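You operate a simulated robot arm through the tools that you are given. There is no shell and no other tool. Be economical: measure what you need, move in short steps, check, and stop when the job is done.

The job below is to be done with a simulated two-armed robot. You get a single attempt, and the scene is never put back.

Task
On the centre of the middle table, fold the blue cloth in half, so that its two long edges meet.
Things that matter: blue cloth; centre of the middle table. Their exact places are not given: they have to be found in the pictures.

Only the result counts: the job must be done as asked and must still hold three seconds after the hand-in. Knocking over, shifting, dropping, spilling or breaking anything else fails it. Flat cloth is picked up by pressing the open fingertips on it (5 to 10 N) and closing them slowly along it; thin cloth reads only 2 to 8 mm in the jaws.

Robot
Two 7-joint arms with two-finger parallel grippers on one trunk, on a base that drives. Base frame: it is fixed to the floor where the robot stands at the start and does not move with it; the origin is under the middle of the robot, x ahead of it, y to its left, z up; the surface under the hand at the start is at about z = 800. Lengths are in mm, angles in rad, forces in N, time in s.
The left shoulder is at the start at [70, 163, 1045], the right one opposite. With the tool pointing down near the work surface each hand reaches from about 380 to 880 mm from the robot's upright axis, wherever it stands, measured 20 degrees to its own side. Places, roughly: centre of the middle table [500, 0, 800]. Payload 3.43 kg a hand.
Tool frame (each hand has its own): the origin (TCP) lies between the finger pads and is the grasp point; the fingertips stand 34 mm ahead of it; z points along the fingers, y is the line along which they close. Largest opening 128 mm; finger width 24, thickness 12; the body of the gripper, 48 by 130 mm, starts 96 mm behind the TCP.
Orientation is told as [roll, pitch, yaw] about the base's x, y, z axes, in that order, counted from this pose: with the fingers straight down and closing along the base's y, the tool's x points along the base's -x, its y along +y and its z along -z.

Tools
- The arms move only by the tool jog_arm. It takes "left_series", "right_series" or both (then of equal length, played together; a hand with none holds still); each is text: rows parted by semicolons, each of 7 numbers parted by spaces: the turn, a rotation vector about the tool's x, y, z in rad, then the shift along the tool's x, y, z in cm, then the opening, from 0 (shut) to 1 (fully open). In form: rx ry rz dx dy dz fingers; .... A call has 1 to 10 rows; each row is the pose to reach, as a shift and turn from the pose commanded when the call began, along the tool's axes at that moment. A row lasts 0.2 s, in which the tool goes at most 50 mm and 0.15 rad; a call with a longer step from one row to the next is refused whole, and so is a gripper value outside its range. A pose out of reach is approached as far as the arm can. The call stops where the force on the tool passes 40 N (or 10 N more than at its start, if that is more) or the arm is blocked; 0.2 s more then pass. The fingers move at their own pace (about 153 mm/s each) and stop on an object; they squeeze with about 45 N. The grip force told is the motor's: it shows also when the fingers shut on nothing. Time passes only in rows, and 0.2 s behind the last, so rows that repeat a pose let the fingers close. It gives the time, the measured TCP pose, the force on the tool (base axes), the opening and the grip force at its end, in the units of the frame above (readings bear some noise), with the torque about the TCP (base axes, N m) and any sound that the robot's microphone picked up, and new pictures: "show" is both (left out), scene, wrist or none (wrist: the cameras of the hands that moved).
- Cameras (640 x 400 px; columns grow to the right, rows downward): "scene" is now at [138.9, 4.6, 1269.5]; the picture's right is [0.04, -1.00, 0.00], its down [-0.59, -0.03, -0.80] and it looks along [0.80, 0.04, -0.60] (base axes); focal length 255 px, centre (320, 200). "left" rides on the left gripper at [76, 11, -160] in its tool frame; the picture's right is [-0.15, 0.99, 0.00], its down [-0.88, -0.13, -0.46] and it looks along [-0.45, -0.07, 0.89] (tool axes); focal length 234 px, centre (320, 200). "right" rides on the right gripper at [76, -11, -160] in its tool frame; the picture's right is [0.15, 0.99, 0.00], its down [-0.88, 0.13, -0.46] and it looks along [-0.45, 0.07, 0.89] (tool axes); focal length 234 px, centre (320, 200).
- lift_body(by): slides the trunk up (or, below 0, down) by that many mm; the arms and the scene camera ride with it, the base frame stays. It gives what a move gives, with no picture.
- base_move(legs): drives the robot by 1 to 6 legs, each [ahead, left, turn to the left] in mm, mm and rad, along the robot's own axes; the way and the turn of a leg run together, so that a leg with both is an arc; at most 1500 mm and 3.142 rad a leg. The arms and the cameras ride along, it lands a little off, and it stops where it bumps. It gives what a move gives, and a new picture of the scene camera.
- pan_tilt(pan, tilt): turns the head with the scene camera to pan (to the left, within 1.501 rad either way) and tilt (down, from -0.506 to 1.204), counted from straight ahead of the robot. It gives what a move gives, and a new picture of the scene camera.
- pixel_to_xyz(camera, pixels): for up to 12 pixels [column, row] of the newest picture of that camera ("zoom" is the newest enlarged one), the place [x, y, z] in the base frame of the surface seen there, good to about 3 mm. It takes no simulated time.
- close_up(camera, box): a new picture of the part [left, top, right, bottom] of that camera's present view, enlarged. It takes no simulated time.
- sign_off(): hands the job in; it is judged then, once.

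Work in short steps. Measure before you move; look again where a grasp or a placing could have gone wrong, and mend it. You have 80 turns and 260 pictures in all, those below and enlarged ones among them. Open the grippers and draw the arms clear of the work before you hand the job in, unless the task says otherwise; then end with one line.

The tools are called after "Request:" by a JSON object that holds its "fn" and its "kwargs". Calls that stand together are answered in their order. jog_arm: Moves the arms, as the interface text tells. Its arguments: {"type":"object","properties":{"left_series":{"type":"string"},"right_series":{"type":"string"},"show":{"type":"string","enum":["both","scene","wrist","none"]}},"required":[]} The other tools are called the same way: lift_body (by) slides the trunk up or down; base_move (legs) drives the base; pan_tilt (pan, tilt) turns the head that bears the scene camera; pixel_to_xyz (camera, pixels) gives the place of the surface under pixels of a picture; close_up (camera, box) takes an enlarged picture of a part of a camera's view; sign_off () hands the job in.

At the start:

```text
time_s: 0.0
left_eef_pos: [635.6, 341.7, 981.2]
left_orientation: [0.0, 0.0, 0.002]
left_contact_force: [0.5, 0.4, 0.3]
left_torque: [0.02, 0.0, -0.01]
left_width: 128.1
left_finger_force: 0.0
right_eef_pos: [548.7, -233.2, 1048.1]
right_orientation: [0.0, 0.0, 0.0]
right_contact_force: [0.1, 0.1, -0.4]
right_torque: [0.01, 0.02, 0.0]
right_width: 127.9
right_finger_force: 0.0
trunk travel left (down, up): [-525.0, 415.0]
robot x, y, heading: [-3.5, 2.4, -0.001]
head pan, tilt: [0.044, 0.637]
```

scene: 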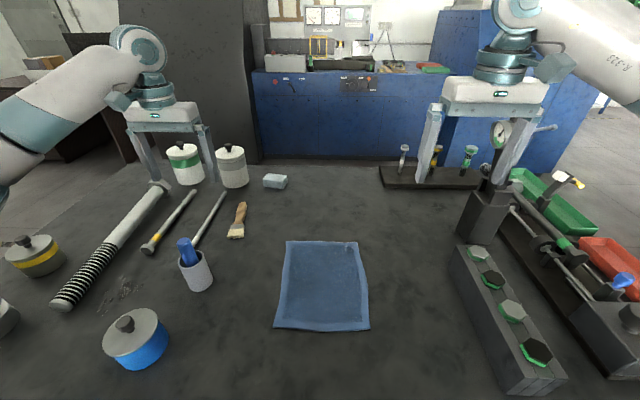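
right: 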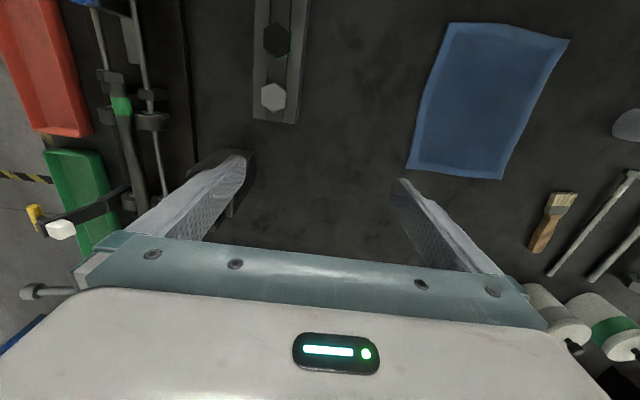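
left: 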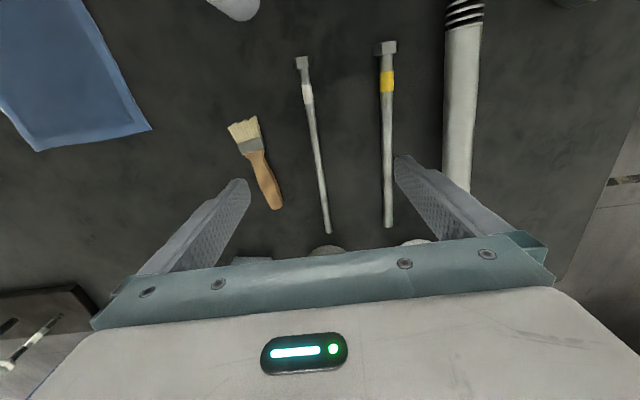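

The blue cloth shows in the scene at corners about (286,241), (357,242), (369,330), (275,327). I measure its corners and surroundings.

Request:
{"fn": "pixel_to_xyz", "kwargs": {"camera": "scene", "pixels": [[287, 242], [357, 243], [368, 329], [276, 326], [322, 241], [322, 330], [281, 285], [363, 285], [322, 285], [400, 290], [240, 290], [322, 360]]}}

Request:
{"fn": "close_up", "kwargs": {"camera": "scene", "box": [240, 220, 400, 350]}}

```text
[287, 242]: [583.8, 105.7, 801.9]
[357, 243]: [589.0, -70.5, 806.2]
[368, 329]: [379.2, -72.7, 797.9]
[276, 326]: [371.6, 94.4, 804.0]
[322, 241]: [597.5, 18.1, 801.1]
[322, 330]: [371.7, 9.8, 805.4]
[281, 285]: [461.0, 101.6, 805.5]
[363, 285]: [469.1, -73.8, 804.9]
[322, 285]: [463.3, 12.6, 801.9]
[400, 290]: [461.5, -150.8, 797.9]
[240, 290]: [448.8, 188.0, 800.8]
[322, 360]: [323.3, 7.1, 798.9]
```

```text
3.08 times, centred on (320, 285) of scene
```

zoom: 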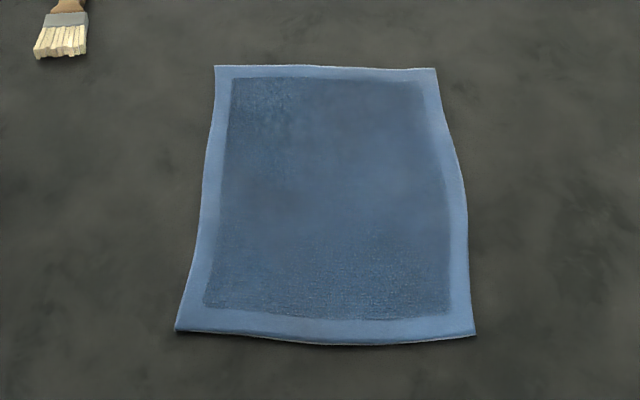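

The cloth spans x 372–590 and y −73…103, with the long edges along x. I want both hands on the left edge without crossing arms, so I check whether the base can shift left.

Request:
{"fn": "pan_tilt", "kwargs": {"pan": 1.2, "tilt": 0.8}}

```text
time_s: 1.4
left_eef_pos: [635.3, 340.1, 981.3]
left_orientation: [0.0, -0.001, 0.0]
left_contact_force: [0.5, 0.2, -0.8]
left_torque: [0.05, 0.0, 0.01]
left_width: 128.0
left_finger_force: 0.0
right_eef_pos: [548.9, -233.5, 1047.8]
right_orientation: [0.001, 0.0, 0.0]
right_contact_force: [0.1, -0.4, 0.3]
right_torque: [-0.03, -0.02, -0.01]
right_width: 128.3
right_finger_force: 0.0
trunk travel left (down, up): [-525.0, 415.0]
robot x, y, heading: [-1.6, -4.8, 0.002]
head pan, tilt: [1.201, 0.799]
```

scene: 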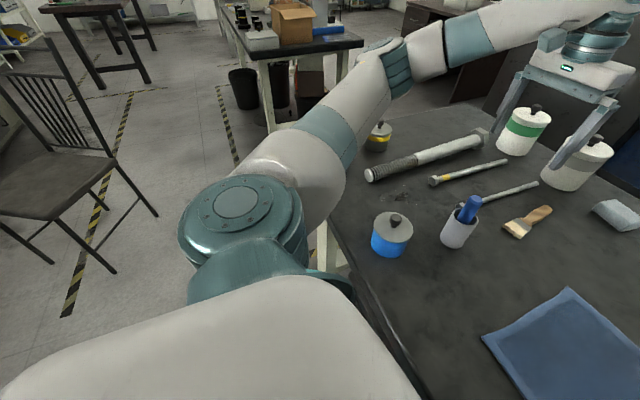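

The floor to the left looks free, with a chair beyond it. I measure the chair, the table edge and the jars.

Request:
{"fn": "pixel_to_xyz", "kwargs": {"camera": "scene", "pixels": [[115, 271], [157, 215], [45, 215], [100, 165], [70, 315], [420, 372], [335, 230], [390, 215], [462, 205], [325, 235], [380, 130], [440, 385]]}}

```text
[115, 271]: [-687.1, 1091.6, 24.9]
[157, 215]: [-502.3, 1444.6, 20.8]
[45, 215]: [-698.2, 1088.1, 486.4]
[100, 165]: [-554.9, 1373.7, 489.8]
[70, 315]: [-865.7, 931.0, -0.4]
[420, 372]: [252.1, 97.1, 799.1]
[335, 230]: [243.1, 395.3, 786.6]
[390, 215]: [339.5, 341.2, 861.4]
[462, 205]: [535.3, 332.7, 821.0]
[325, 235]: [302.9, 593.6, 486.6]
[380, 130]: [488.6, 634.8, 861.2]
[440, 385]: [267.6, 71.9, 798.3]
```

Floor is clear. I raise the trunk for safety, then drive left about 430 mm and turn right 0.7 rad in stages.

Request:
{"fn": "lift_body", "kwargs": {"by": 150}}

Request:
{"fn": "base_move", "kwargs": {"legs": [[-20, 150, 0], [0, 0, -0.35], [-96, 263, 0], [0, 0, -0.35]]}}

Request:
{"fn": "pan_tilt", "kwargs": {"pan": 0.0, "tilt": 0.75}}

```text
time_s: 3.1
left_eef_pos: [635.8, 342.1, 1131.2]
left_orientation: [-0.001, 0.0, 0.001]
left_contact_force: [0.2, -0.2, 0.4]
left_torque: [-0.01, 0.02, 0.0]
left_width: 128.1
left_finger_force: 0.1
right_eef_pos: [548.9, -233.9, 1197.4]
right_orientation: [-0.001, 0.002, 0.001]
right_contact_force: [0.6, -0.2, 0.5]
right_torque: [0.01, 0.05, -0.01]
right_width: 128.0
right_finger_force: 0.1
trunk travel left (down, up): [-675.0, 265.0]
robot x, y, heading: [0.3, -0.3, -0.001]
head pan, tilt: [1.201, 0.799]
```

```text
time_s: 8.2
left_eef_pos: [683.7, 283.0, 1130.2]
left_orientation: [-0.001, 0.0, -0.693]
left_contact_force: [0.3, 1.0, 0.2]
left_torque: [0.01, -0.02, 0.01]
left_width: 127.8
left_finger_force: 0.0
right_eef_pos: [251.1, -103.5, 1198.5]
right_orientation: [0.0, 0.0, -0.692]
right_contact_force: [0.8, 0.6, -0.2]
right_torque: [-0.02, -0.01, 0.04]
right_width: 128.0
right_finger_force: 0.1
trunk travel left (down, up): [-675.0, 265.0]
robot x, y, heading: [-22.3, 427.6, -0.689]
head pan, tilt: [1.201, 0.799]
```

scene: 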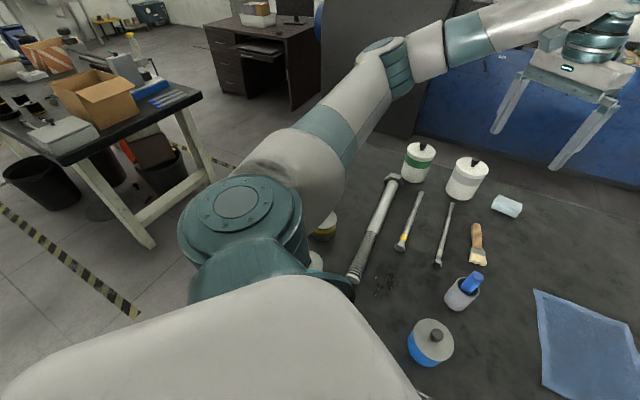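

```text
time_s: 9.6
left_eef_pos: [684.2, 282.9, 1130.3]
left_orientation: [0.0, 0.001, -0.692]
left_contact_force: [-0.3, -0.9, -0.7]
left_torque: [0.03, 0.04, 0.04]
left_width: 128.0
left_finger_force: 0.0
right_eef_pos: [249.6, -103.9, 1197.2]
right_orientation: [0.001, 0.0, -0.693]
right_contact_force: [-0.1, -0.1, -0.5]
right_torque: [-0.04, 0.01, 0.01]
right_width: 128.0
right_finger_force: 0.1
trunk travel left (down, up): [-675.0, 265.0]
robot x, y, heading: [-23.6, 428.1, -0.692]
head pan, tilt: [0.0, 0.75]
```

scene: 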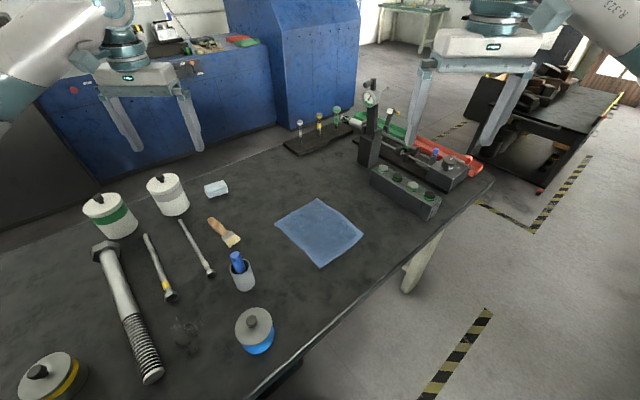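

The base landed well. I re-measure the cloth corners and edges and the neighbouring things (cup, brush, tin).

Request:
{"fn": "close_up", "kwargs": {"camera": "scene", "box": [200, 170, 400, 295]}}

Request:
{"fn": "pixel_to_xyz", "kwargs": {"camera": "scene", "pixels": [[277, 224], [318, 199], [363, 234], [321, 266], [297, 243], [342, 216], [240, 256], [232, 236], [208, 220], [252, 318], [212, 186], [205, 275]]}}

```text
3.20 times, centred on (300, 232) of scene
```

zoom: 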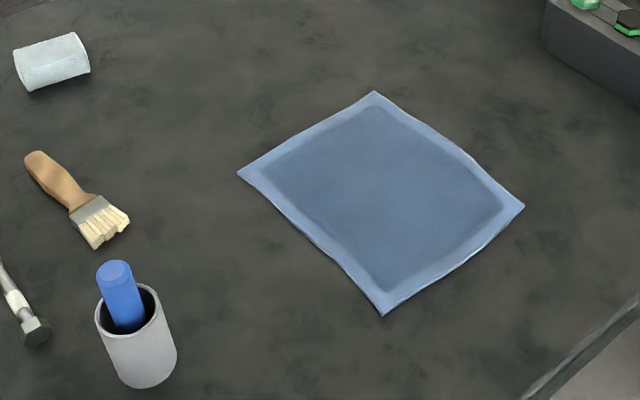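

```text
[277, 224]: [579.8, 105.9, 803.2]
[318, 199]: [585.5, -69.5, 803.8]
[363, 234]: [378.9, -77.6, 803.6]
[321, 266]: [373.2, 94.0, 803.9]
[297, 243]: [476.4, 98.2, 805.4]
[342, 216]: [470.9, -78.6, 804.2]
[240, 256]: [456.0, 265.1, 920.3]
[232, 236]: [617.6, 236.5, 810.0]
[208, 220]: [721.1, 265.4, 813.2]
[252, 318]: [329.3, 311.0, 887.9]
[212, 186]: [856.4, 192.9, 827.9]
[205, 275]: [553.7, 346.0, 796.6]
```

The left long edge runs (373,94)→(580,106). The cup top (z 920) is at y≈265, clear of it. I bring both hands above that edge, left to the far corner and right to the near corner, yawed so the fingers close along base y, stopping at z≈1000.

Request:
{"fn": "jog_arm", "kwargs": {"left_series": "0 0 -0.0865 -0.394 -2.806 1.625 0.8; 0 0 -0.173 -0.788 -5.612 3.25 0.6; 0 0 -0.2595 -1.182 -8.418 4.875 0.5; 0 0 -0.346 -1.576 -11.224 6.5 0.5; 0 0 -0.4325 -1.97 -14.03 8.125 0.5; 0 0 -0.519 -2.364 -16.836 9.75 0.5; 0 0 -0.6055 -2.758 -19.642 11.375 0.5; 0 0 -0.692 -3.15 -22.45 13 0.5; 0 0 -0.692 -3.15 -22.45 13 0.5", "right_series": "0 0 -0.0865 0.219 2.968 2.475 0.8; 0 0 -0.173 0.438 5.936 4.95 0.6; 0 0 -0.2595 0.657 8.904 7.425 0.5; 0 0 -0.346 0.876 11.872 9.9 0.5; 0 0 -0.4325 1.095 14.84 12.375 0.5; 0 0 -0.519 1.314 17.808 14.85 0.5; 0 0 -0.6055 1.533 20.776 17.325 0.5; 0 0 -0.692 1.75 23.74 19.8 0.5; 0 0 -0.692 1.75 23.74 19.8 0.5"}}

```text
time_s: 11.6
left_eef_pos: [563.5, 90.3, 997.2]
left_orientation: [0.001, 0.0, 0.003]
left_contact_force: [-0.2, -0.6, 0.0]
left_torque: [0.0, 0.01, 0.02]
left_width: 63.9
left_finger_force: 0.0
right_eef_pos: [388.3, 92.1, 999.5]
right_orientation: [-0.001, -0.001, 0.001]
right_contact_force: [-0.1, -0.5, -0.5]
right_torque: [-0.03, 0.01, 0.0]
right_width: 64.1
right_finger_force: 0.1
trunk travel left (down, up): [-675.0, 265.0]
robot x, y, heading: [-21.5, 428.1, -0.689]
head pan, tilt: [0.0, 0.75]
```

scene: 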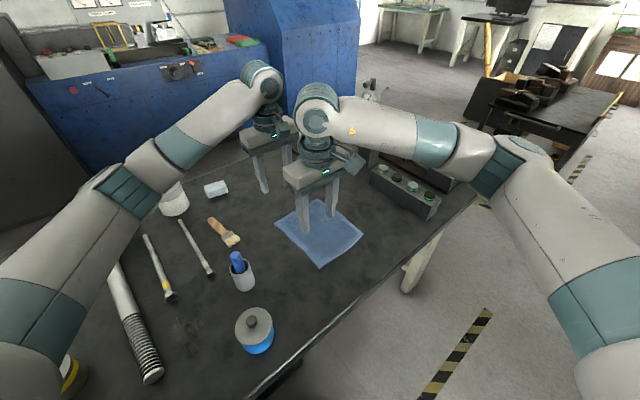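
right: 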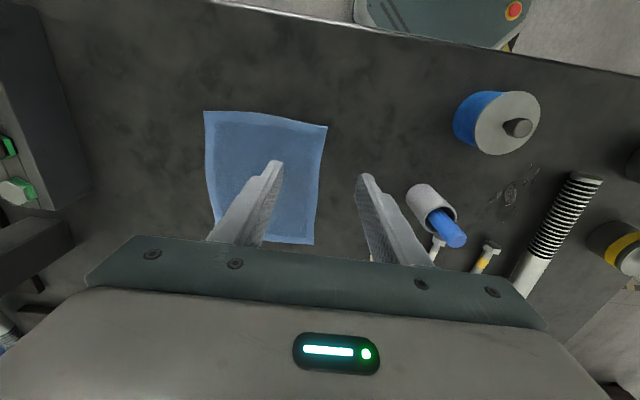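
left: 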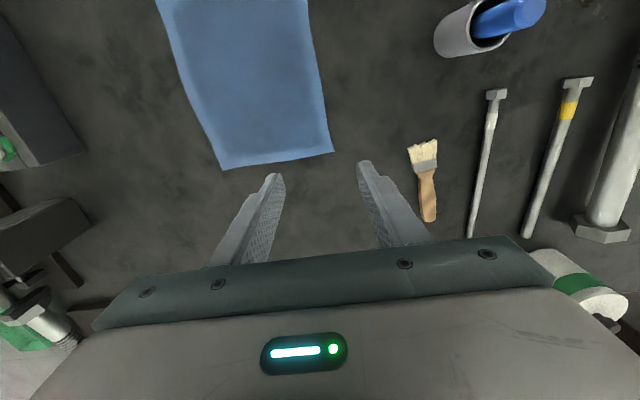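

Both hands are above the edge and clear of each other. I measure the corners with the wrist cameras before going down.

Request:
{"fn": "pixel_to_xyz", "kwargs": {"camera": "right", "pixels": [[205, 112], [326, 127], [319, 180], [313, 242], [217, 222]]}}

Request:
{"fn": "pixel_to_xyz", "kwargs": {"camera": "left", "pixels": [[222, 168], [331, 151], [318, 80], [308, 10], [190, 90]]}}

```text
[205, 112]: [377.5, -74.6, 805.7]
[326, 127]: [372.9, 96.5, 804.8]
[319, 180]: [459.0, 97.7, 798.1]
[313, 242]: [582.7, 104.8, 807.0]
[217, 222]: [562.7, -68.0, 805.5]
```

```text
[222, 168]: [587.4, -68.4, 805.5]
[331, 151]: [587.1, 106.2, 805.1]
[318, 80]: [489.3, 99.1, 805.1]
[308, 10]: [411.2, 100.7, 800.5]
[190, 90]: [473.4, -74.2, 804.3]
```

Edges confirmed: y≈97 at the near corner, y≈105 at the far corner. I narrow the jaws to about 32 mm, straddling the edge with the outer finger just outside it, and descend to about 8 mm above the table.

Request:
{"fn": "jog_arm", "kwargs": {"left_series": "0 0 0 -0.15 0.27 4 0.25; 0 0 0 -0.15 0.27 8 0.25; 0 0 0 -0.15 0.27 12 0.25; 0 0 0 -0.15 0.27 14 0.25; 0 0 0 -0.15 0.27 15.5 0.25", "right_series": "0 0 0 0 -0.7 4 0.25; 0 0 0 0 -0.7 8 0.25; 0 0 0 0 -0.7 12 0.25; 0 0 0 0 -0.7 14 0.25; 0 0 0 0 -0.7 15.7 0.25"}}

```text
time_s: 12.8
left_eef_pos: [565.7, 93.5, 845.8]
left_orientation: [0.001, 0.0, 0.0]
left_contact_force: [0.7, 0.7, 0.4]
left_torque: [0.02, -0.01, -0.03]
left_width: 32.1
left_finger_force: 0.1
right_eef_pos: [386.8, 82.3, 842.1]
right_orientation: [0.0, 0.0, -0.002]
right_contact_force: [0.3, 0.2, 0.1]
right_torque: [0.0, -0.01, 0.01]
right_width: 31.9
right_finger_force: 0.0
trunk travel left (down, up): [-675.0, 265.0]
robot x, y, heading: [-23.3, 430.6, -0.696]
head pan, tilt: [0.0, 0.75]
```

scene: 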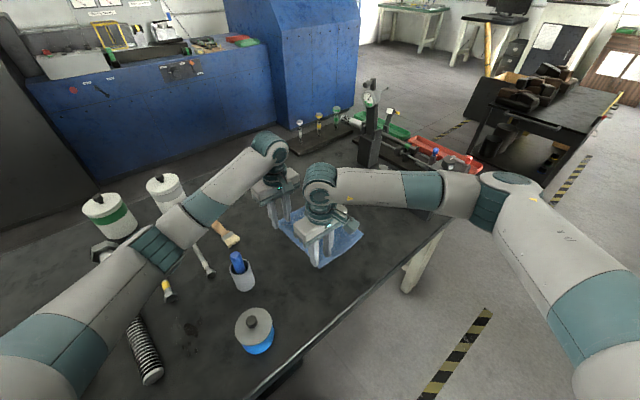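
right: 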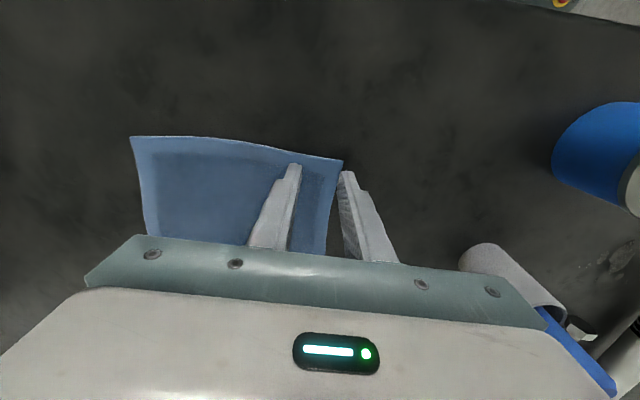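
left: 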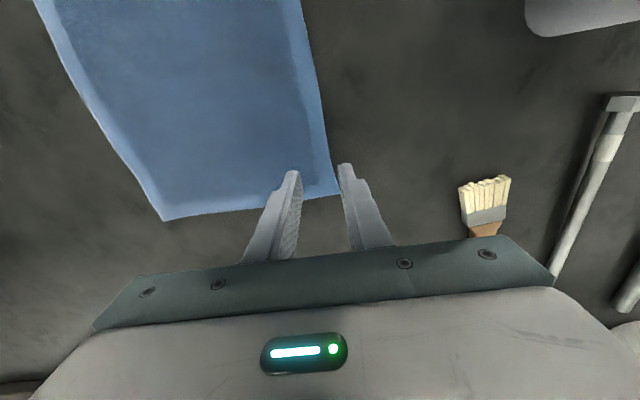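

The jaws straddle the edge at both corners. I shift the right hand out 3 mm and lower both gently to contact.

Request:
{"fn": "jog_arm", "kwargs": {"left_series": "0 0 0 0 0 0.3 0.25; 0 0 0 0 0 0.6 0.25; 0 0 0 0 0 0.8 0.25", "right_series": "0 0 0 0 0.3 0.2 0.25; 0 0 0 0 0.3 0.4 0.25; 0 0 0 0 0.3 0.6 0.25", "show": "none"}}

```text
time_s: 13.6
left_eef_pos: [564.8, 93.4, 838.4]
left_orientation: [0.0, -0.002, -0.001]
left_contact_force: [0.9, -0.7, 0.5]
left_torque: [-0.01, -0.07, 0.0]
left_width: 32.2
left_finger_force: 0.0
right_eef_pos: [386.7, 85.8, 836.9]
right_orientation: [0.0, -0.001, -0.001]
right_contact_force: [-0.6, -0.1, 3.4]
right_torque: [-0.1, 0.04, -0.03]
right_width: 32.4
right_finger_force: 0.4
trunk travel left (down, up): [-675.0, 265.0]
robot x, y, heading: [-18.8, 427.6, -0.694]
head pan, tilt: [0.0, 0.75]
```

The right hand touches (3.4 N) and the left does not yet. I go down slightly more on both.

Request:
{"fn": "jog_arm", "kwargs": {"left_series": "0 0 0 0 0 0.15 0.25; 0 0 0 0 0 0.25 0.25", "right_series": "0 0 0 0 0 0.05 0.25; 0 0 0 0 0 0.08 0.25", "show": "wrist"}}

```text
time_s: 14.2
left_eef_pos: [565.6, 94.2, 837.1]
left_orientation: [0.0, -0.001, 0.001]
left_contact_force: [-0.3, -0.3, 7.5]
left_torque: [-0.12, -0.03, 0.01]
left_width: 31.9
left_finger_force: 0.1
right_eef_pos: [386.7, 85.9, 836.6]
right_orientation: [-0.002, -0.004, -0.003]
right_contact_force: [-1.6, 0.2, 5.7]
right_torque: [-0.14, 0.05, 0.01]
right_width: 32.3
right_finger_force: 0.5
trunk travel left (down, up): [-675.0, 265.0]
robot x, y, heading: [-24.2, 424.6, -0.692]
head pan, tilt: [0.0, 0.75]
```

right: 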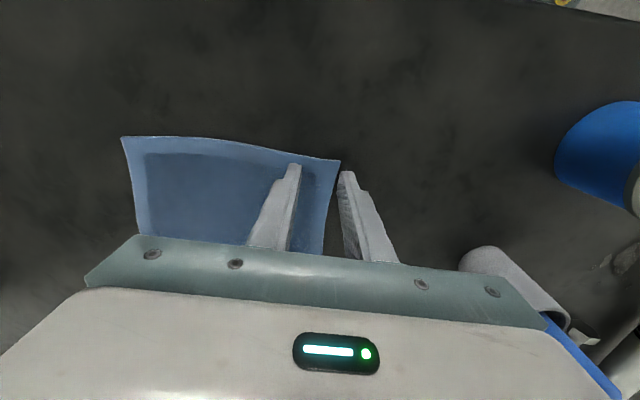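
left: 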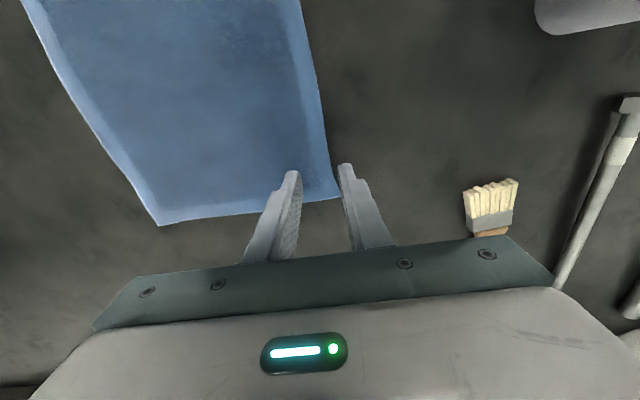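

Both fingertips press at 6–7 N, straddling the edge. I close slowly.

Request:
{"fn": "jog_arm", "kwargs": {"left_series": "0 0 0 0 0 0 0.21; 0 0 0 0 0 0 0.17; 0 0 0 0 0 0 0.13; 0 0 0 0 0 0 0.09; 0 0 0 0 0 0 0.06; 0 0 0 0 0 0 0.03; 0 0 0 0 0 0 0; 0 0 0 0 0 0 0", "right_series": "0 0 0 0 0 0 0.21; 0 0 0 0 0 0 0.17; 0 0 0 0 0 0 0.13; 0 0 0 0 0 0 0.09; 0 0 0 0 0 0 0.06; 0 0 0 0 0 0 0.03; 0 0 0 0 0 0 0; 0 0 0 0 0 0 0", "show": "wrist"}}

```text
time_s: 16.0
left_eef_pos: [565.9, 93.7, 837.8]
left_orientation: [-0.001, -0.001, -0.002]
left_contact_force: [0.0, -3.7, 11.1]
left_torque: [-0.12, 0.0, 0.01]
left_width: 4.4
left_finger_force: 38.2
right_eef_pos: [387.8, 86.6, 836.6]
right_orientation: [-0.001, -0.002, -0.002]
right_contact_force: [0.3, -2.2, 7.7]
right_torque: [-0.08, -0.02, 0.0]
right_width: 5.4
right_finger_force: 39.4
trunk travel left (down, up): [-675.0, 265.0]
robot x, y, heading: [-25.7, 427.0, -0.692]
head pan, tilt: [0.0, 0.75]
```

right: 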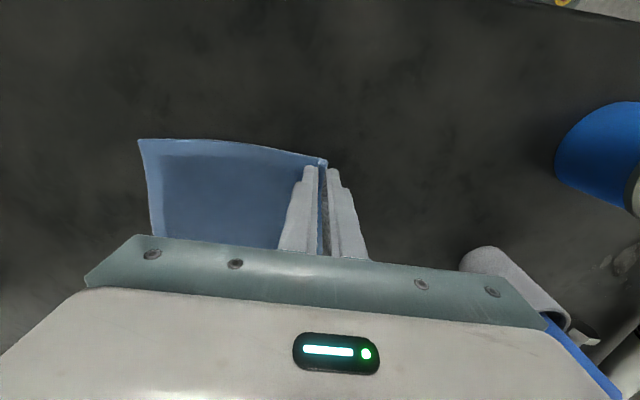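
left: 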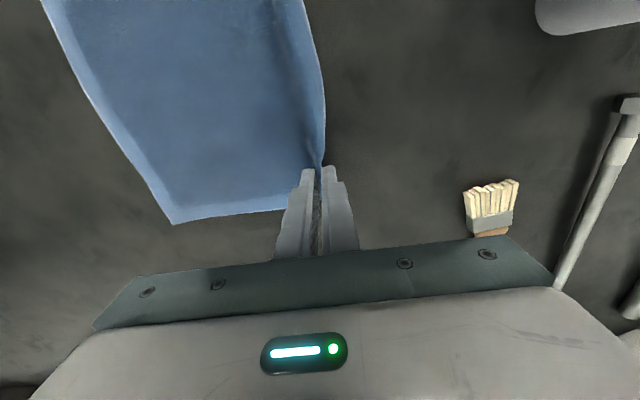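

Both jaws hold cloth (4.4 and 5.4 mm). I start the fold arc: up about 75 mm and inward 45 mm, then look.

Request:
{"fn": "jog_arm", "kwargs": {"left_series": "0 0 0 0 -0.2 -1.5 0; 0 0 0 0 -0.6 -3 0; 0 0 0 0 -1.2 -4.5 0; 0 0 0 0 -2.2 -6 0; 0 0 0 0 -3.4 -7 0; 0 0 0 0 -4.5 -7.5 0; 0 0 0 0 -4.5 -7.5 0", "right_series": "0 0 0 0 -0.2 -1.5 0; 0 0 0 0 -0.6 -3 0; 0 0 0 0 -1.2 -4.5 0; 0 0 0 0 -2.2 -6 0; 0 0 0 0 -3.4 -7 0; 0 0 0 0 -4.5 -7.5 0; 0 0 0 0 -4.5 -7.5 0"}}

Request:
{"fn": "close_up", "kwargs": {"camera": "scene", "box": [230, 160, 390, 280]}}

```text
time_s: 17.6
left_eef_pos: [566.1, 48.0, 910.5]
left_orientation: [0.001, 0.0, 0.0]
left_contact_force: [-1.3, -0.5, 0.6]
left_torque: [0.02, 0.06, 0.01]
left_width: 4.4
left_finger_force: 38.2
right_eef_pos: [388.6, 41.5, 911.2]
right_orientation: [-0.002, 0.0, 0.0]
right_contact_force: [0.4, 0.3, -0.8]
right_torque: [0.0, 0.0, 0.03]
right_width: 5.1
right_finger_force: 39.0
trunk travel left (down, up): [-675.0, 265.0]
robot x, y, heading: [-25.5, 427.2, -0.689]
head pan, tilt: [0.0, 0.75]
```

scene: 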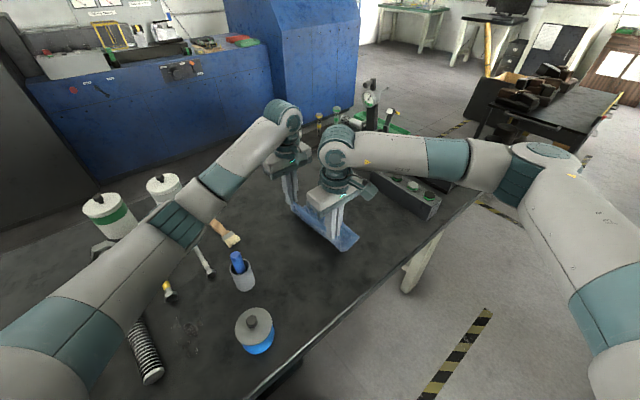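
right: 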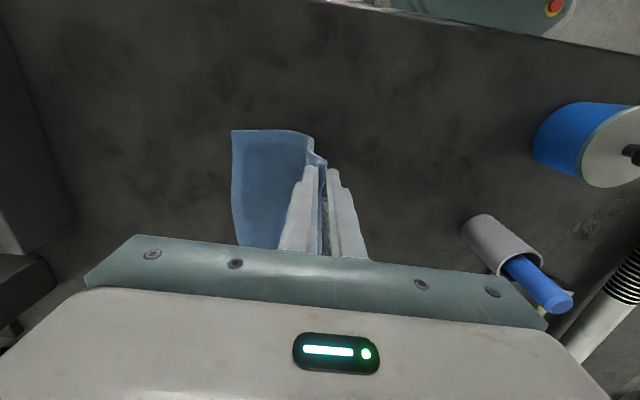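
left: 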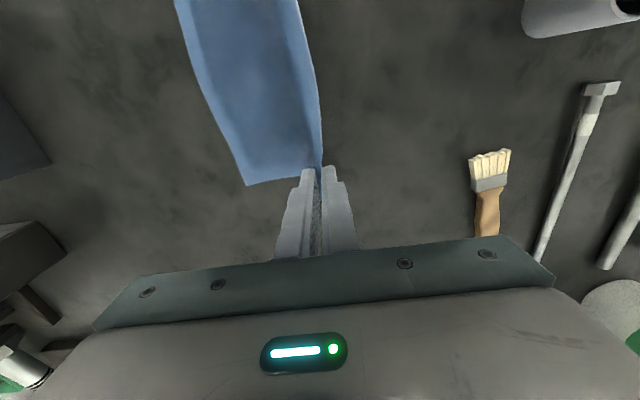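

```text
3.33 times, centred on (310, 220) of scene
```

zoom: 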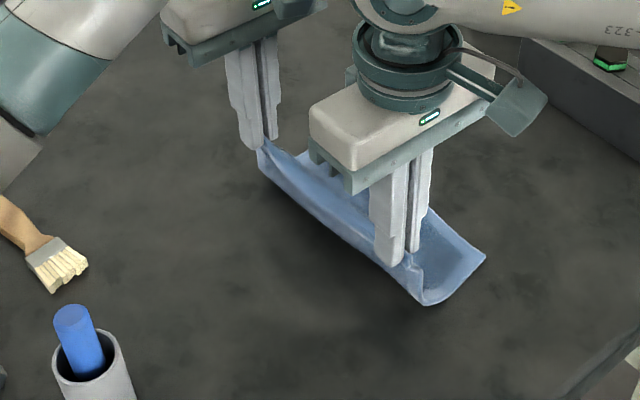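

The cloth lifts evenly at both corners. I measure where the opposite edge lies now.

Request:
{"fn": "pixel_to_xyz", "kwargs": {"camera": "right", "pixels": [[233, 132], [233, 180], [238, 225]]}}

Request:
{"fn": "pixel_to_xyz", "kwargs": {"camera": "left", "pixels": [[247, 183], [222, 130], [190, 50]]}}

```text
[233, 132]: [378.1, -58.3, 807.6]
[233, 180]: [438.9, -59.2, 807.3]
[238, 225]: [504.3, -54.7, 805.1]
```

```text
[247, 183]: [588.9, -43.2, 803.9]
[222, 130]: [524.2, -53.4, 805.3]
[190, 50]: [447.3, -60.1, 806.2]
```

The far edge now lies at y≈−58 (near) to −44 (far). I carry on over the arc, stopping the pinch centres about 12 mm short (y≈−47 and −33), since the pinched loop will unfold by that much on opening.

Request:
{"fn": "jog_arm", "kwargs": {"left_series": "0 0 0 -0.1 -1.5 -0.3 0; 0 0 0 -0.2 -3 -0.2 0; 0 0 0 -0.3 -4.5 0.5 0; 0 0 0 -0.3 -6 1.6 0; 0 0 0 -0.3 -7.2 3 0; 0 0 0 -0.3 -8 4.5 0; 0 0 0 -0.3 -8.1 5.8 0; 0 0 0 -0.3 -8.1 6.6 0; 0 0 0 -0.3 -8.1 6.6 0", "right_series": "0 0 0 -0.1 -1.6 -0.3 0; 0 0 0 -0.2 -3.3 -0.2 0; 0 0 0 -0.3 -5 0.5 0; 0 0 0 -0.4 -6.6 1.6 0; 0 0 0 -0.4 -7.9 3 0; 0 0 0 -0.4 -8.7 4.5 0; 0 0 0 -0.4 -8.85 5.8 0; 0 0 0 -0.4 -8.85 6.6 0; 0 0 0 -0.4 -8.85 6.6 0"}}

Request:
{"fn": "close_up", "kwargs": {"camera": "scene", "box": [230, 160, 390, 280]}}

```text
time_s: 19.6
left_eef_pos: [568.5, -33.7, 844.3]
left_orientation: [0.0, 0.0, -0.001]
left_contact_force: [0.0, 0.3, 0.8]
left_torque: [0.02, 0.03, -0.03]
left_width: 3.7
left_finger_force: 39.0
right_eef_pos: [392.6, -49.3, 846.7]
right_orientation: [-0.002, -0.001, -0.001]
right_contact_force: [0.1, 0.6, 0.6]
right_torque: [0.05, 0.03, 0.03]
right_width: 4.9
right_finger_force: 39.1
trunk travel left (down, up): [-675.0, 265.0]
robot x, y, heading: [-20.8, 429.8, -0.697]
head pan, tilt: [0.0, 0.75]
```

scene: 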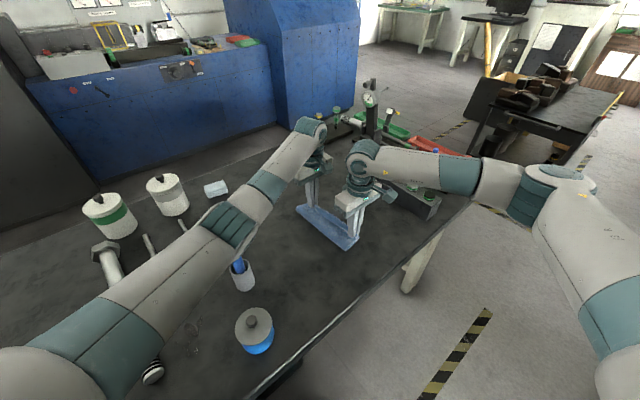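
right: 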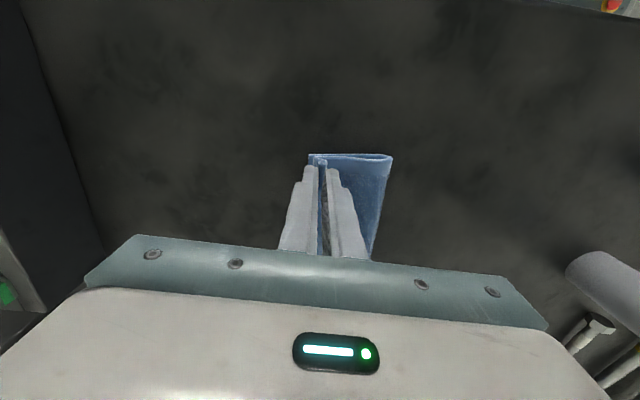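
left: 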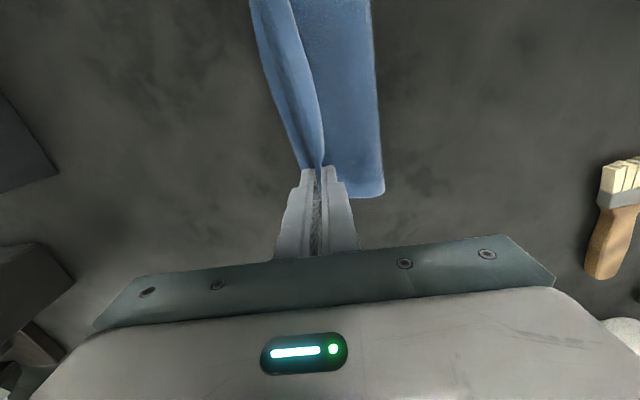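

```text
3.33 times, centred on (310, 220) of scene
```

zoom: 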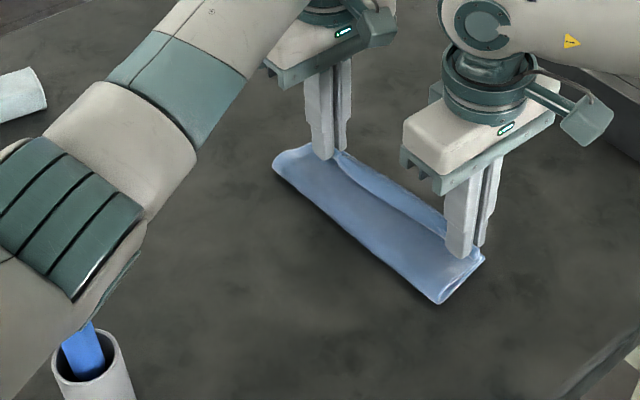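

The fold is formed. I lower both gently to press the pinched edge on the lower layer.

Request:
{"fn": "jog_arm", "kwargs": {"left_series": "0 0 0 0 0 0.2 0; 0 0 0 0 0 0.4 0", "right_series": "0 0 0 0 0 0.3 0; 0 0 0 0 0 0.6 0", "show": "wrist"}}

Request:
{"fn": "close_up", "kwargs": {"camera": "left", "box": [200, 0, 440, 210]}}

Request:
{"fn": "close_up", "kwargs": {"camera": "right", "box": [240, 120, 440, 260]}}

```text
time_s: 20.2
left_eef_pos: [567.3, -32.7, 842.2]
left_orientation: [-0.002, -0.001, 0.001]
left_contact_force: [0.0, -1.2, 5.1]
left_torque: [-0.05, 0.0, -0.03]
left_width: 4.2
left_finger_force: 38.4
right_eef_pos: [391.3, -46.5, 840.7]
right_orientation: [-0.003, -0.003, -0.001]
right_contact_force: [2.1, -0.6, 11.1]
right_torque: [0.0, -0.11, 0.0]
right_width: 5.0
right_finger_force: 39.0
trunk travel left (down, up): [-675.0, 265.0]
robot x, y, heading: [-24.7, 428.7, -0.692]
head pan, tilt: [0.0, 0.75]
```

right: 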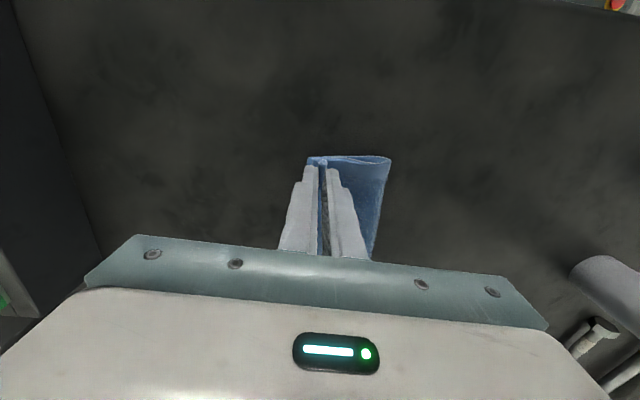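
left: 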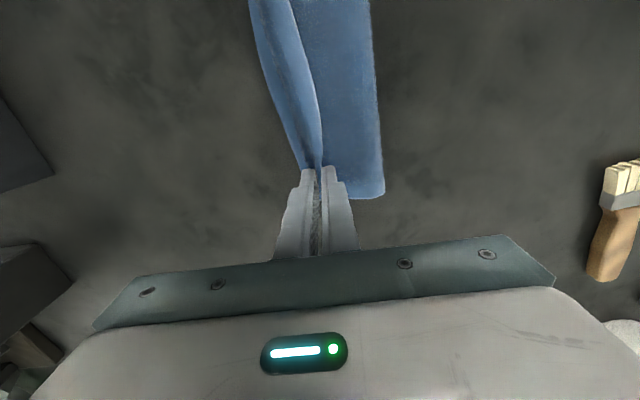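

```text
1.90 times, centred on (320, 105) of left
```

zoom: 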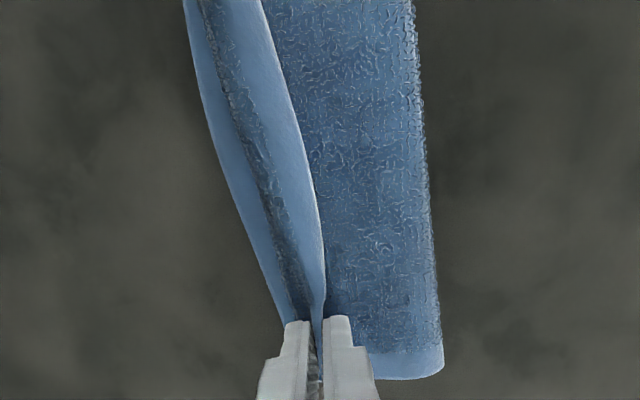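

```text
2.86 times, centred on (340, 190) of right
```

zoom: 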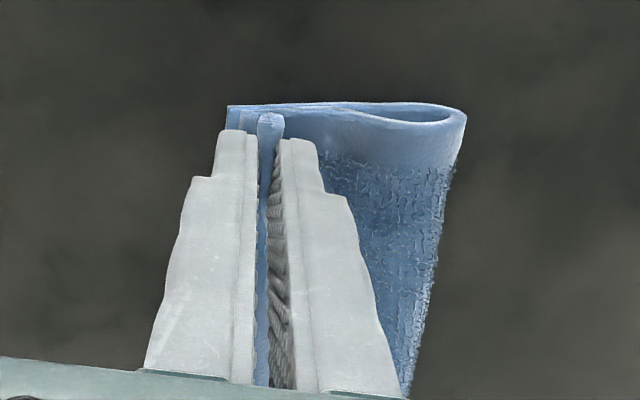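

The edge stands up in the jaws, just inside the lower edge. I ease the right hand's pressure and open slowly so the loop spreads flat.

Request:
{"fn": "jog_arm", "kwargs": {"left_series": "0 0 0 0 0 0 0; 0 0 0 0 0 0 0.03; 0 0 0 0 0 0 0.06; 0 0 0 0 0 0 0.1; 0 0 0 0 0 0 0.14; 0 0 0 0 0 0 0.18; 0 0 0 0 0 0 0.22", "right_series": "0 0 0 0 0 -0.1 0; 0 0 0 0 0 -0.1 0.03; 0 0 0 0 0 -0.1 0.06; 0 0 0 0 0 -0.1 0.1; 0 0 0 0 0 -0.1 0.14; 0 0 0 0 0 -0.1 0.18; 0 0 0 0 0 -0.1 0.22", "show": "wrist"}}

Request:
{"fn": "close_up", "kwargs": {"camera": "left", "box": [200, 0, 440, 210]}}

Request:
{"fn": "close_up", "kwargs": {"camera": "right", "box": [240, 120, 440, 260]}}

```text
time_s: 21.8
left_eef_pos: [568.0, -33.7, 839.6]
left_orientation: [0.0, 0.0, 0.0]
left_contact_force: [-0.5, -1.3, 4.7]
left_torque: [0.04, 0.02, 0.0]
left_width: 27.5
left_finger_force: 0.0
right_eef_pos: [390.7, -46.7, 839.8]
right_orientation: [0.001, 0.0, -0.003]
right_contact_force: [-0.9, -0.9, 3.4]
right_torque: [0.04, 0.04, -0.01]
right_width: 27.7
right_finger_force: 0.1
trunk travel left (down, up): [-675.0, 265.0]
robot x, y, heading: [-23.2, 428.3, -0.69]
head pan, tilt: [0.0, 0.75]
```

right: 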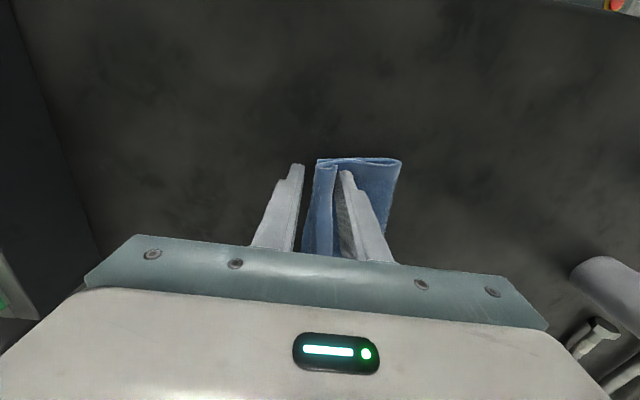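
left: 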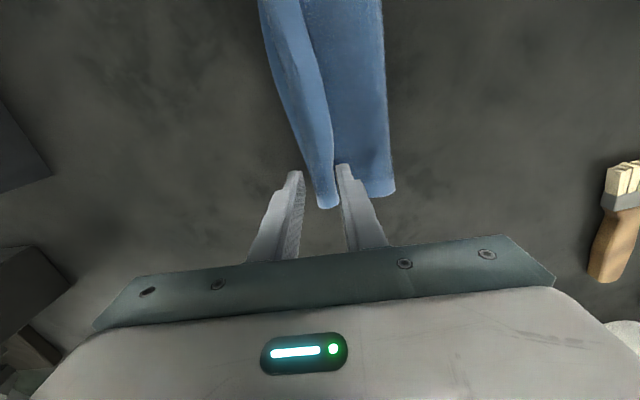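

```text
1.90 times, centred on (320, 105) of left
```

zoom: 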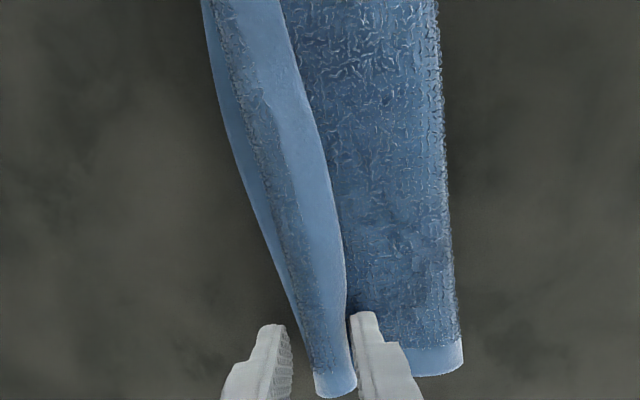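

```text
2.86 times, centred on (340, 190) of right
```

zoom: 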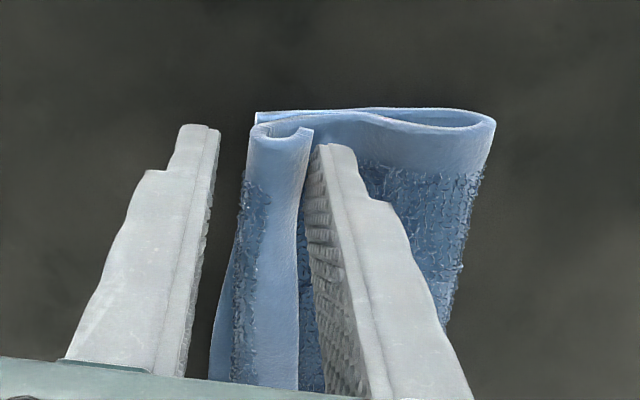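

The top layer's border is turned back as a lip (strip left of the inner fingers). The inner (+y) fingers stand just behind it, so I raise 5 mm and sweep both toward −y to flip the lip outward.

Request:
{"fn": "jog_arm", "kwargs": {"left_series": "0 0 0 0 0 -0.5 0.22; 0 0 0 0 -0.6 -0.5 0.22; 0 0 0 0 -1.2 -0.6 0.22; 0 0 0 0 -1.8 -0.7 0.22; 0 0 0 0 -2.4 -0.7 0.22; 0 0 0 0 -3 -0.6 0.22; 0 0 0 0 -3 -0.6 0.22", "right_series": "0 0 0 0 0 -0.5 0.22; 0 0 0 0 -0.6 -0.5 0.22; 0 0 0 0 -1.2 -0.6 0.22; 0 0 0 0 -1.8 -0.7 0.22; 0 0 0 0 -2.4 -0.7 0.22; 0 0 0 0 -3 -0.6 0.22; 0 0 0 0 -3 -0.6 0.22", "show": "wrist"}}

Request:
{"fn": "close_up", "kwargs": {"camera": "left", "box": [200, 0, 440, 210]}}

Request:
{"fn": "close_up", "kwargs": {"camera": "right", "box": [240, 120, 440, 260]}}

```text
time_s: 23.4
left_eef_pos: [569.3, -63.1, 845.2]
left_orientation: [-0.001, 0.0, 0.001]
left_contact_force: [0.1, 0.2, -0.2]
left_torque: [-0.02, 0.06, -0.02]
left_width: 28.2
left_finger_force: 0.1
right_eef_pos: [392.9, -78.1, 844.0]
right_orientation: [-0.001, -0.001, -0.002]
right_contact_force: [0.1, 0.7, -0.4]
right_torque: [0.0, 0.02, 0.03]
right_width: 28.3
right_finger_force: 0.1
trunk travel left (down, up): [-675.0, 265.0]
robot x, y, heading: [-23.7, 426.9, -0.689]
head pan, tilt: [0.0, 0.75]
```

right: 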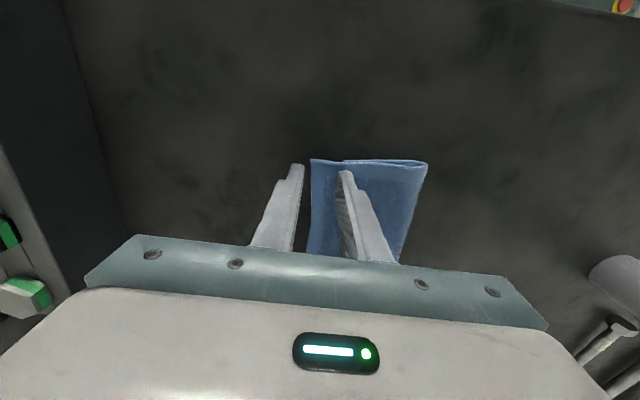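
left: 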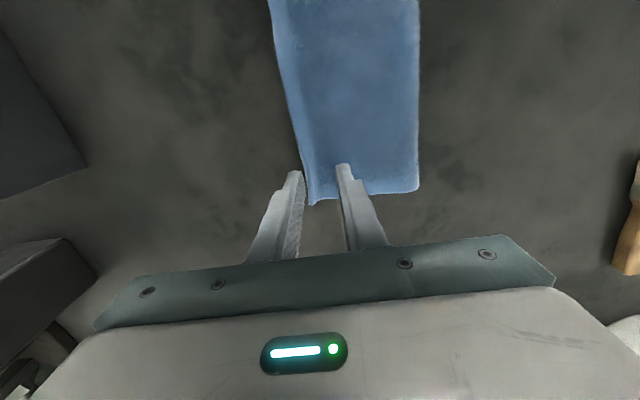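

```text
1.90 times, centred on (320, 105) of left
```

zoom: 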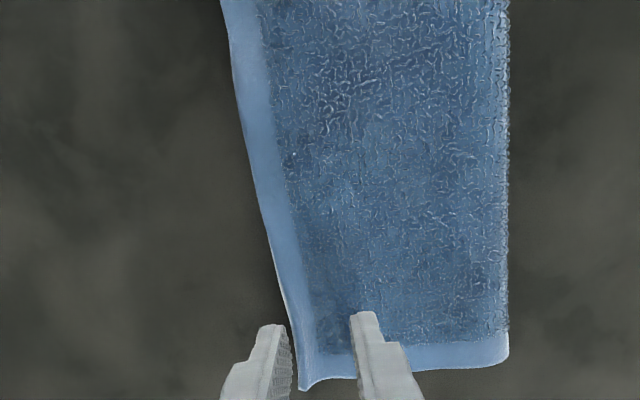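

```text
2.86 times, centred on (340, 190) of right
```

zoom: 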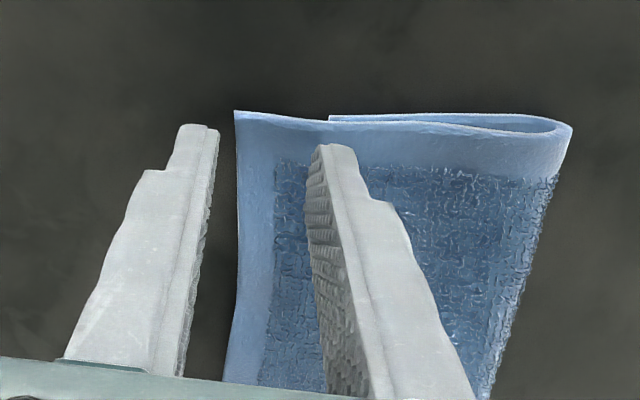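

The lip flipped flat. The top layer now seems to overhang the bottom edge, so I raise both hands and inspect.

Request:
{"fn": "jog_arm", "kwargs": {"left_series": "0 0 0 0 0 -4 0.22; 0 0 0 0 0 -8 0.22; 0 0 0 0 0 -12 0.22; 0 0 0 0 0 -15 0.22; 0 0 0 0 0 -15 0.22", "right_series": "0 0 0 0 0 -4 0.22; 0 0 0 0 0 -8 0.22; 0 0 0 0 0 -12 0.22; 0 0 0 0 0 -15 0.22; 0 0 0 0 0 -15 0.22"}}

Request:
{"fn": "close_up", "kwargs": {"camera": "right", "box": [240, 100, 400, 240]}}

Request:
{"fn": "close_up", "kwargs": {"camera": "scene", "box": [270, 180, 390, 270]}}

```text
time_s: 24.6
left_eef_pos: [569.1, -61.4, 994.3]
left_orientation: [0.001, 0.002, 0.0]
left_contact_force: [0.2, 0.3, 0.4]
left_torque: [0.01, 0.02, -0.02]
left_width: 28.3
left_finger_force: 0.0
right_eef_pos: [392.4, -78.1, 993.4]
right_orientation: [-0.001, -0.001, -0.001]
right_contact_force: [-0.8, 0.1, -0.6]
right_torque: [0.0, -0.02, 0.04]
right_width: 28.4
right_finger_force: 0.1
trunk travel left (down, up): [-675.0, 265.0]
robot x, y, heading: [-26.6, 427.9, -0.692]
head pan, tilt: [0.0, 0.75]
```

scene: 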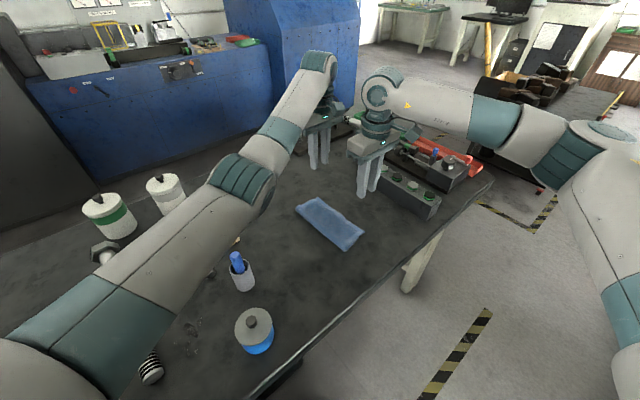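
right: 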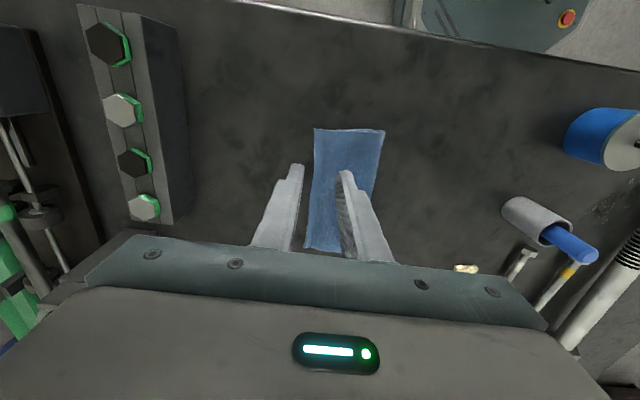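
left: 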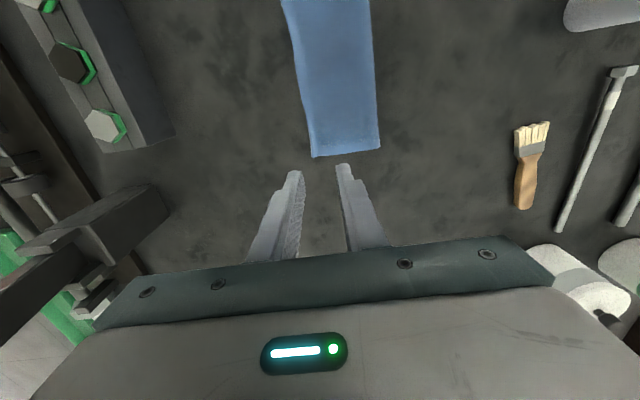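

```text
2.86 times, centred on (320, 170) of right
```

zoom: 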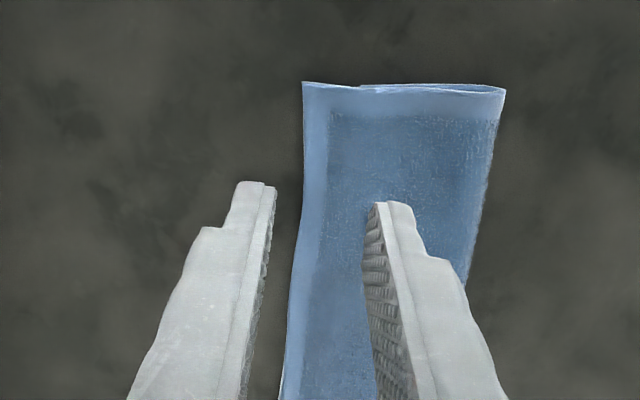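

```text
4.44 times, centred on (330, 225) of scene
```

zoom: 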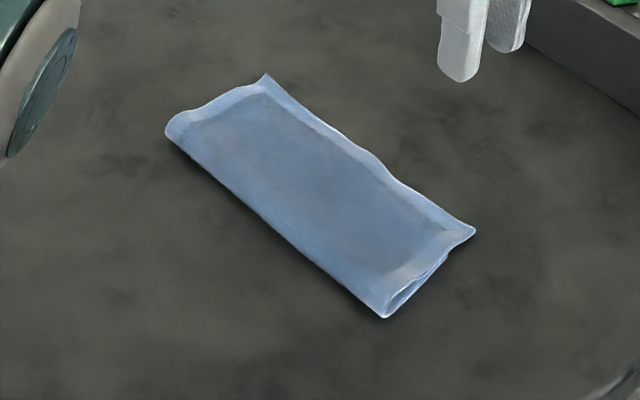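

I measure the top edge, the visible lower-layer corner and the fold line.

Request:
{"fn": "pixel_to_xyz", "kwargs": {"camera": "right", "pixels": [[315, 130], [336, 131], [382, 132], [312, 180], [307, 225], [380, 160]]}}

Request:
{"fn": "pixel_to_xyz", "kwargs": {"camera": "left", "pixels": [[313, 155], [378, 148], [305, 110], [295, 60], [375, 60], [287, 10]]}}

Request:
{"fn": "close_up", "kwargs": {"camera": "left", "box": [270, 80, 400, 175]}}

```text
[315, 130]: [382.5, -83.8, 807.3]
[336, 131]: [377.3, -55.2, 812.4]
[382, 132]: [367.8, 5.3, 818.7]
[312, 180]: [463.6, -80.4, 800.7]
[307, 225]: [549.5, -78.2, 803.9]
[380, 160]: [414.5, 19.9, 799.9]
```

```text
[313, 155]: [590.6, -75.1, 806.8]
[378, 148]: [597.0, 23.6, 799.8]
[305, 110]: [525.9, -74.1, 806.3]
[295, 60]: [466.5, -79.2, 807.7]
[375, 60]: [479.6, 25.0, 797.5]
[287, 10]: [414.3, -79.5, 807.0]
```

```text
4.21 times, centred on (335, 128) of left
```

zoom: 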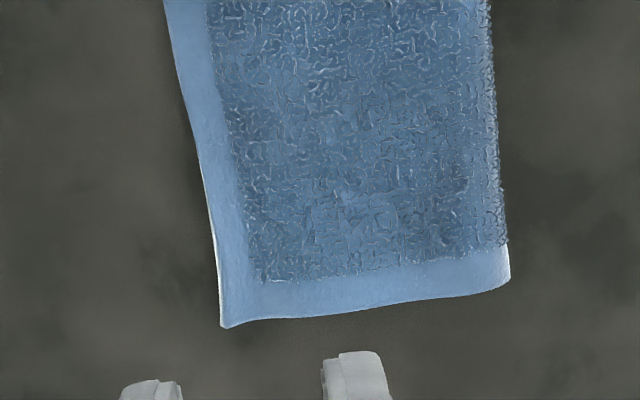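

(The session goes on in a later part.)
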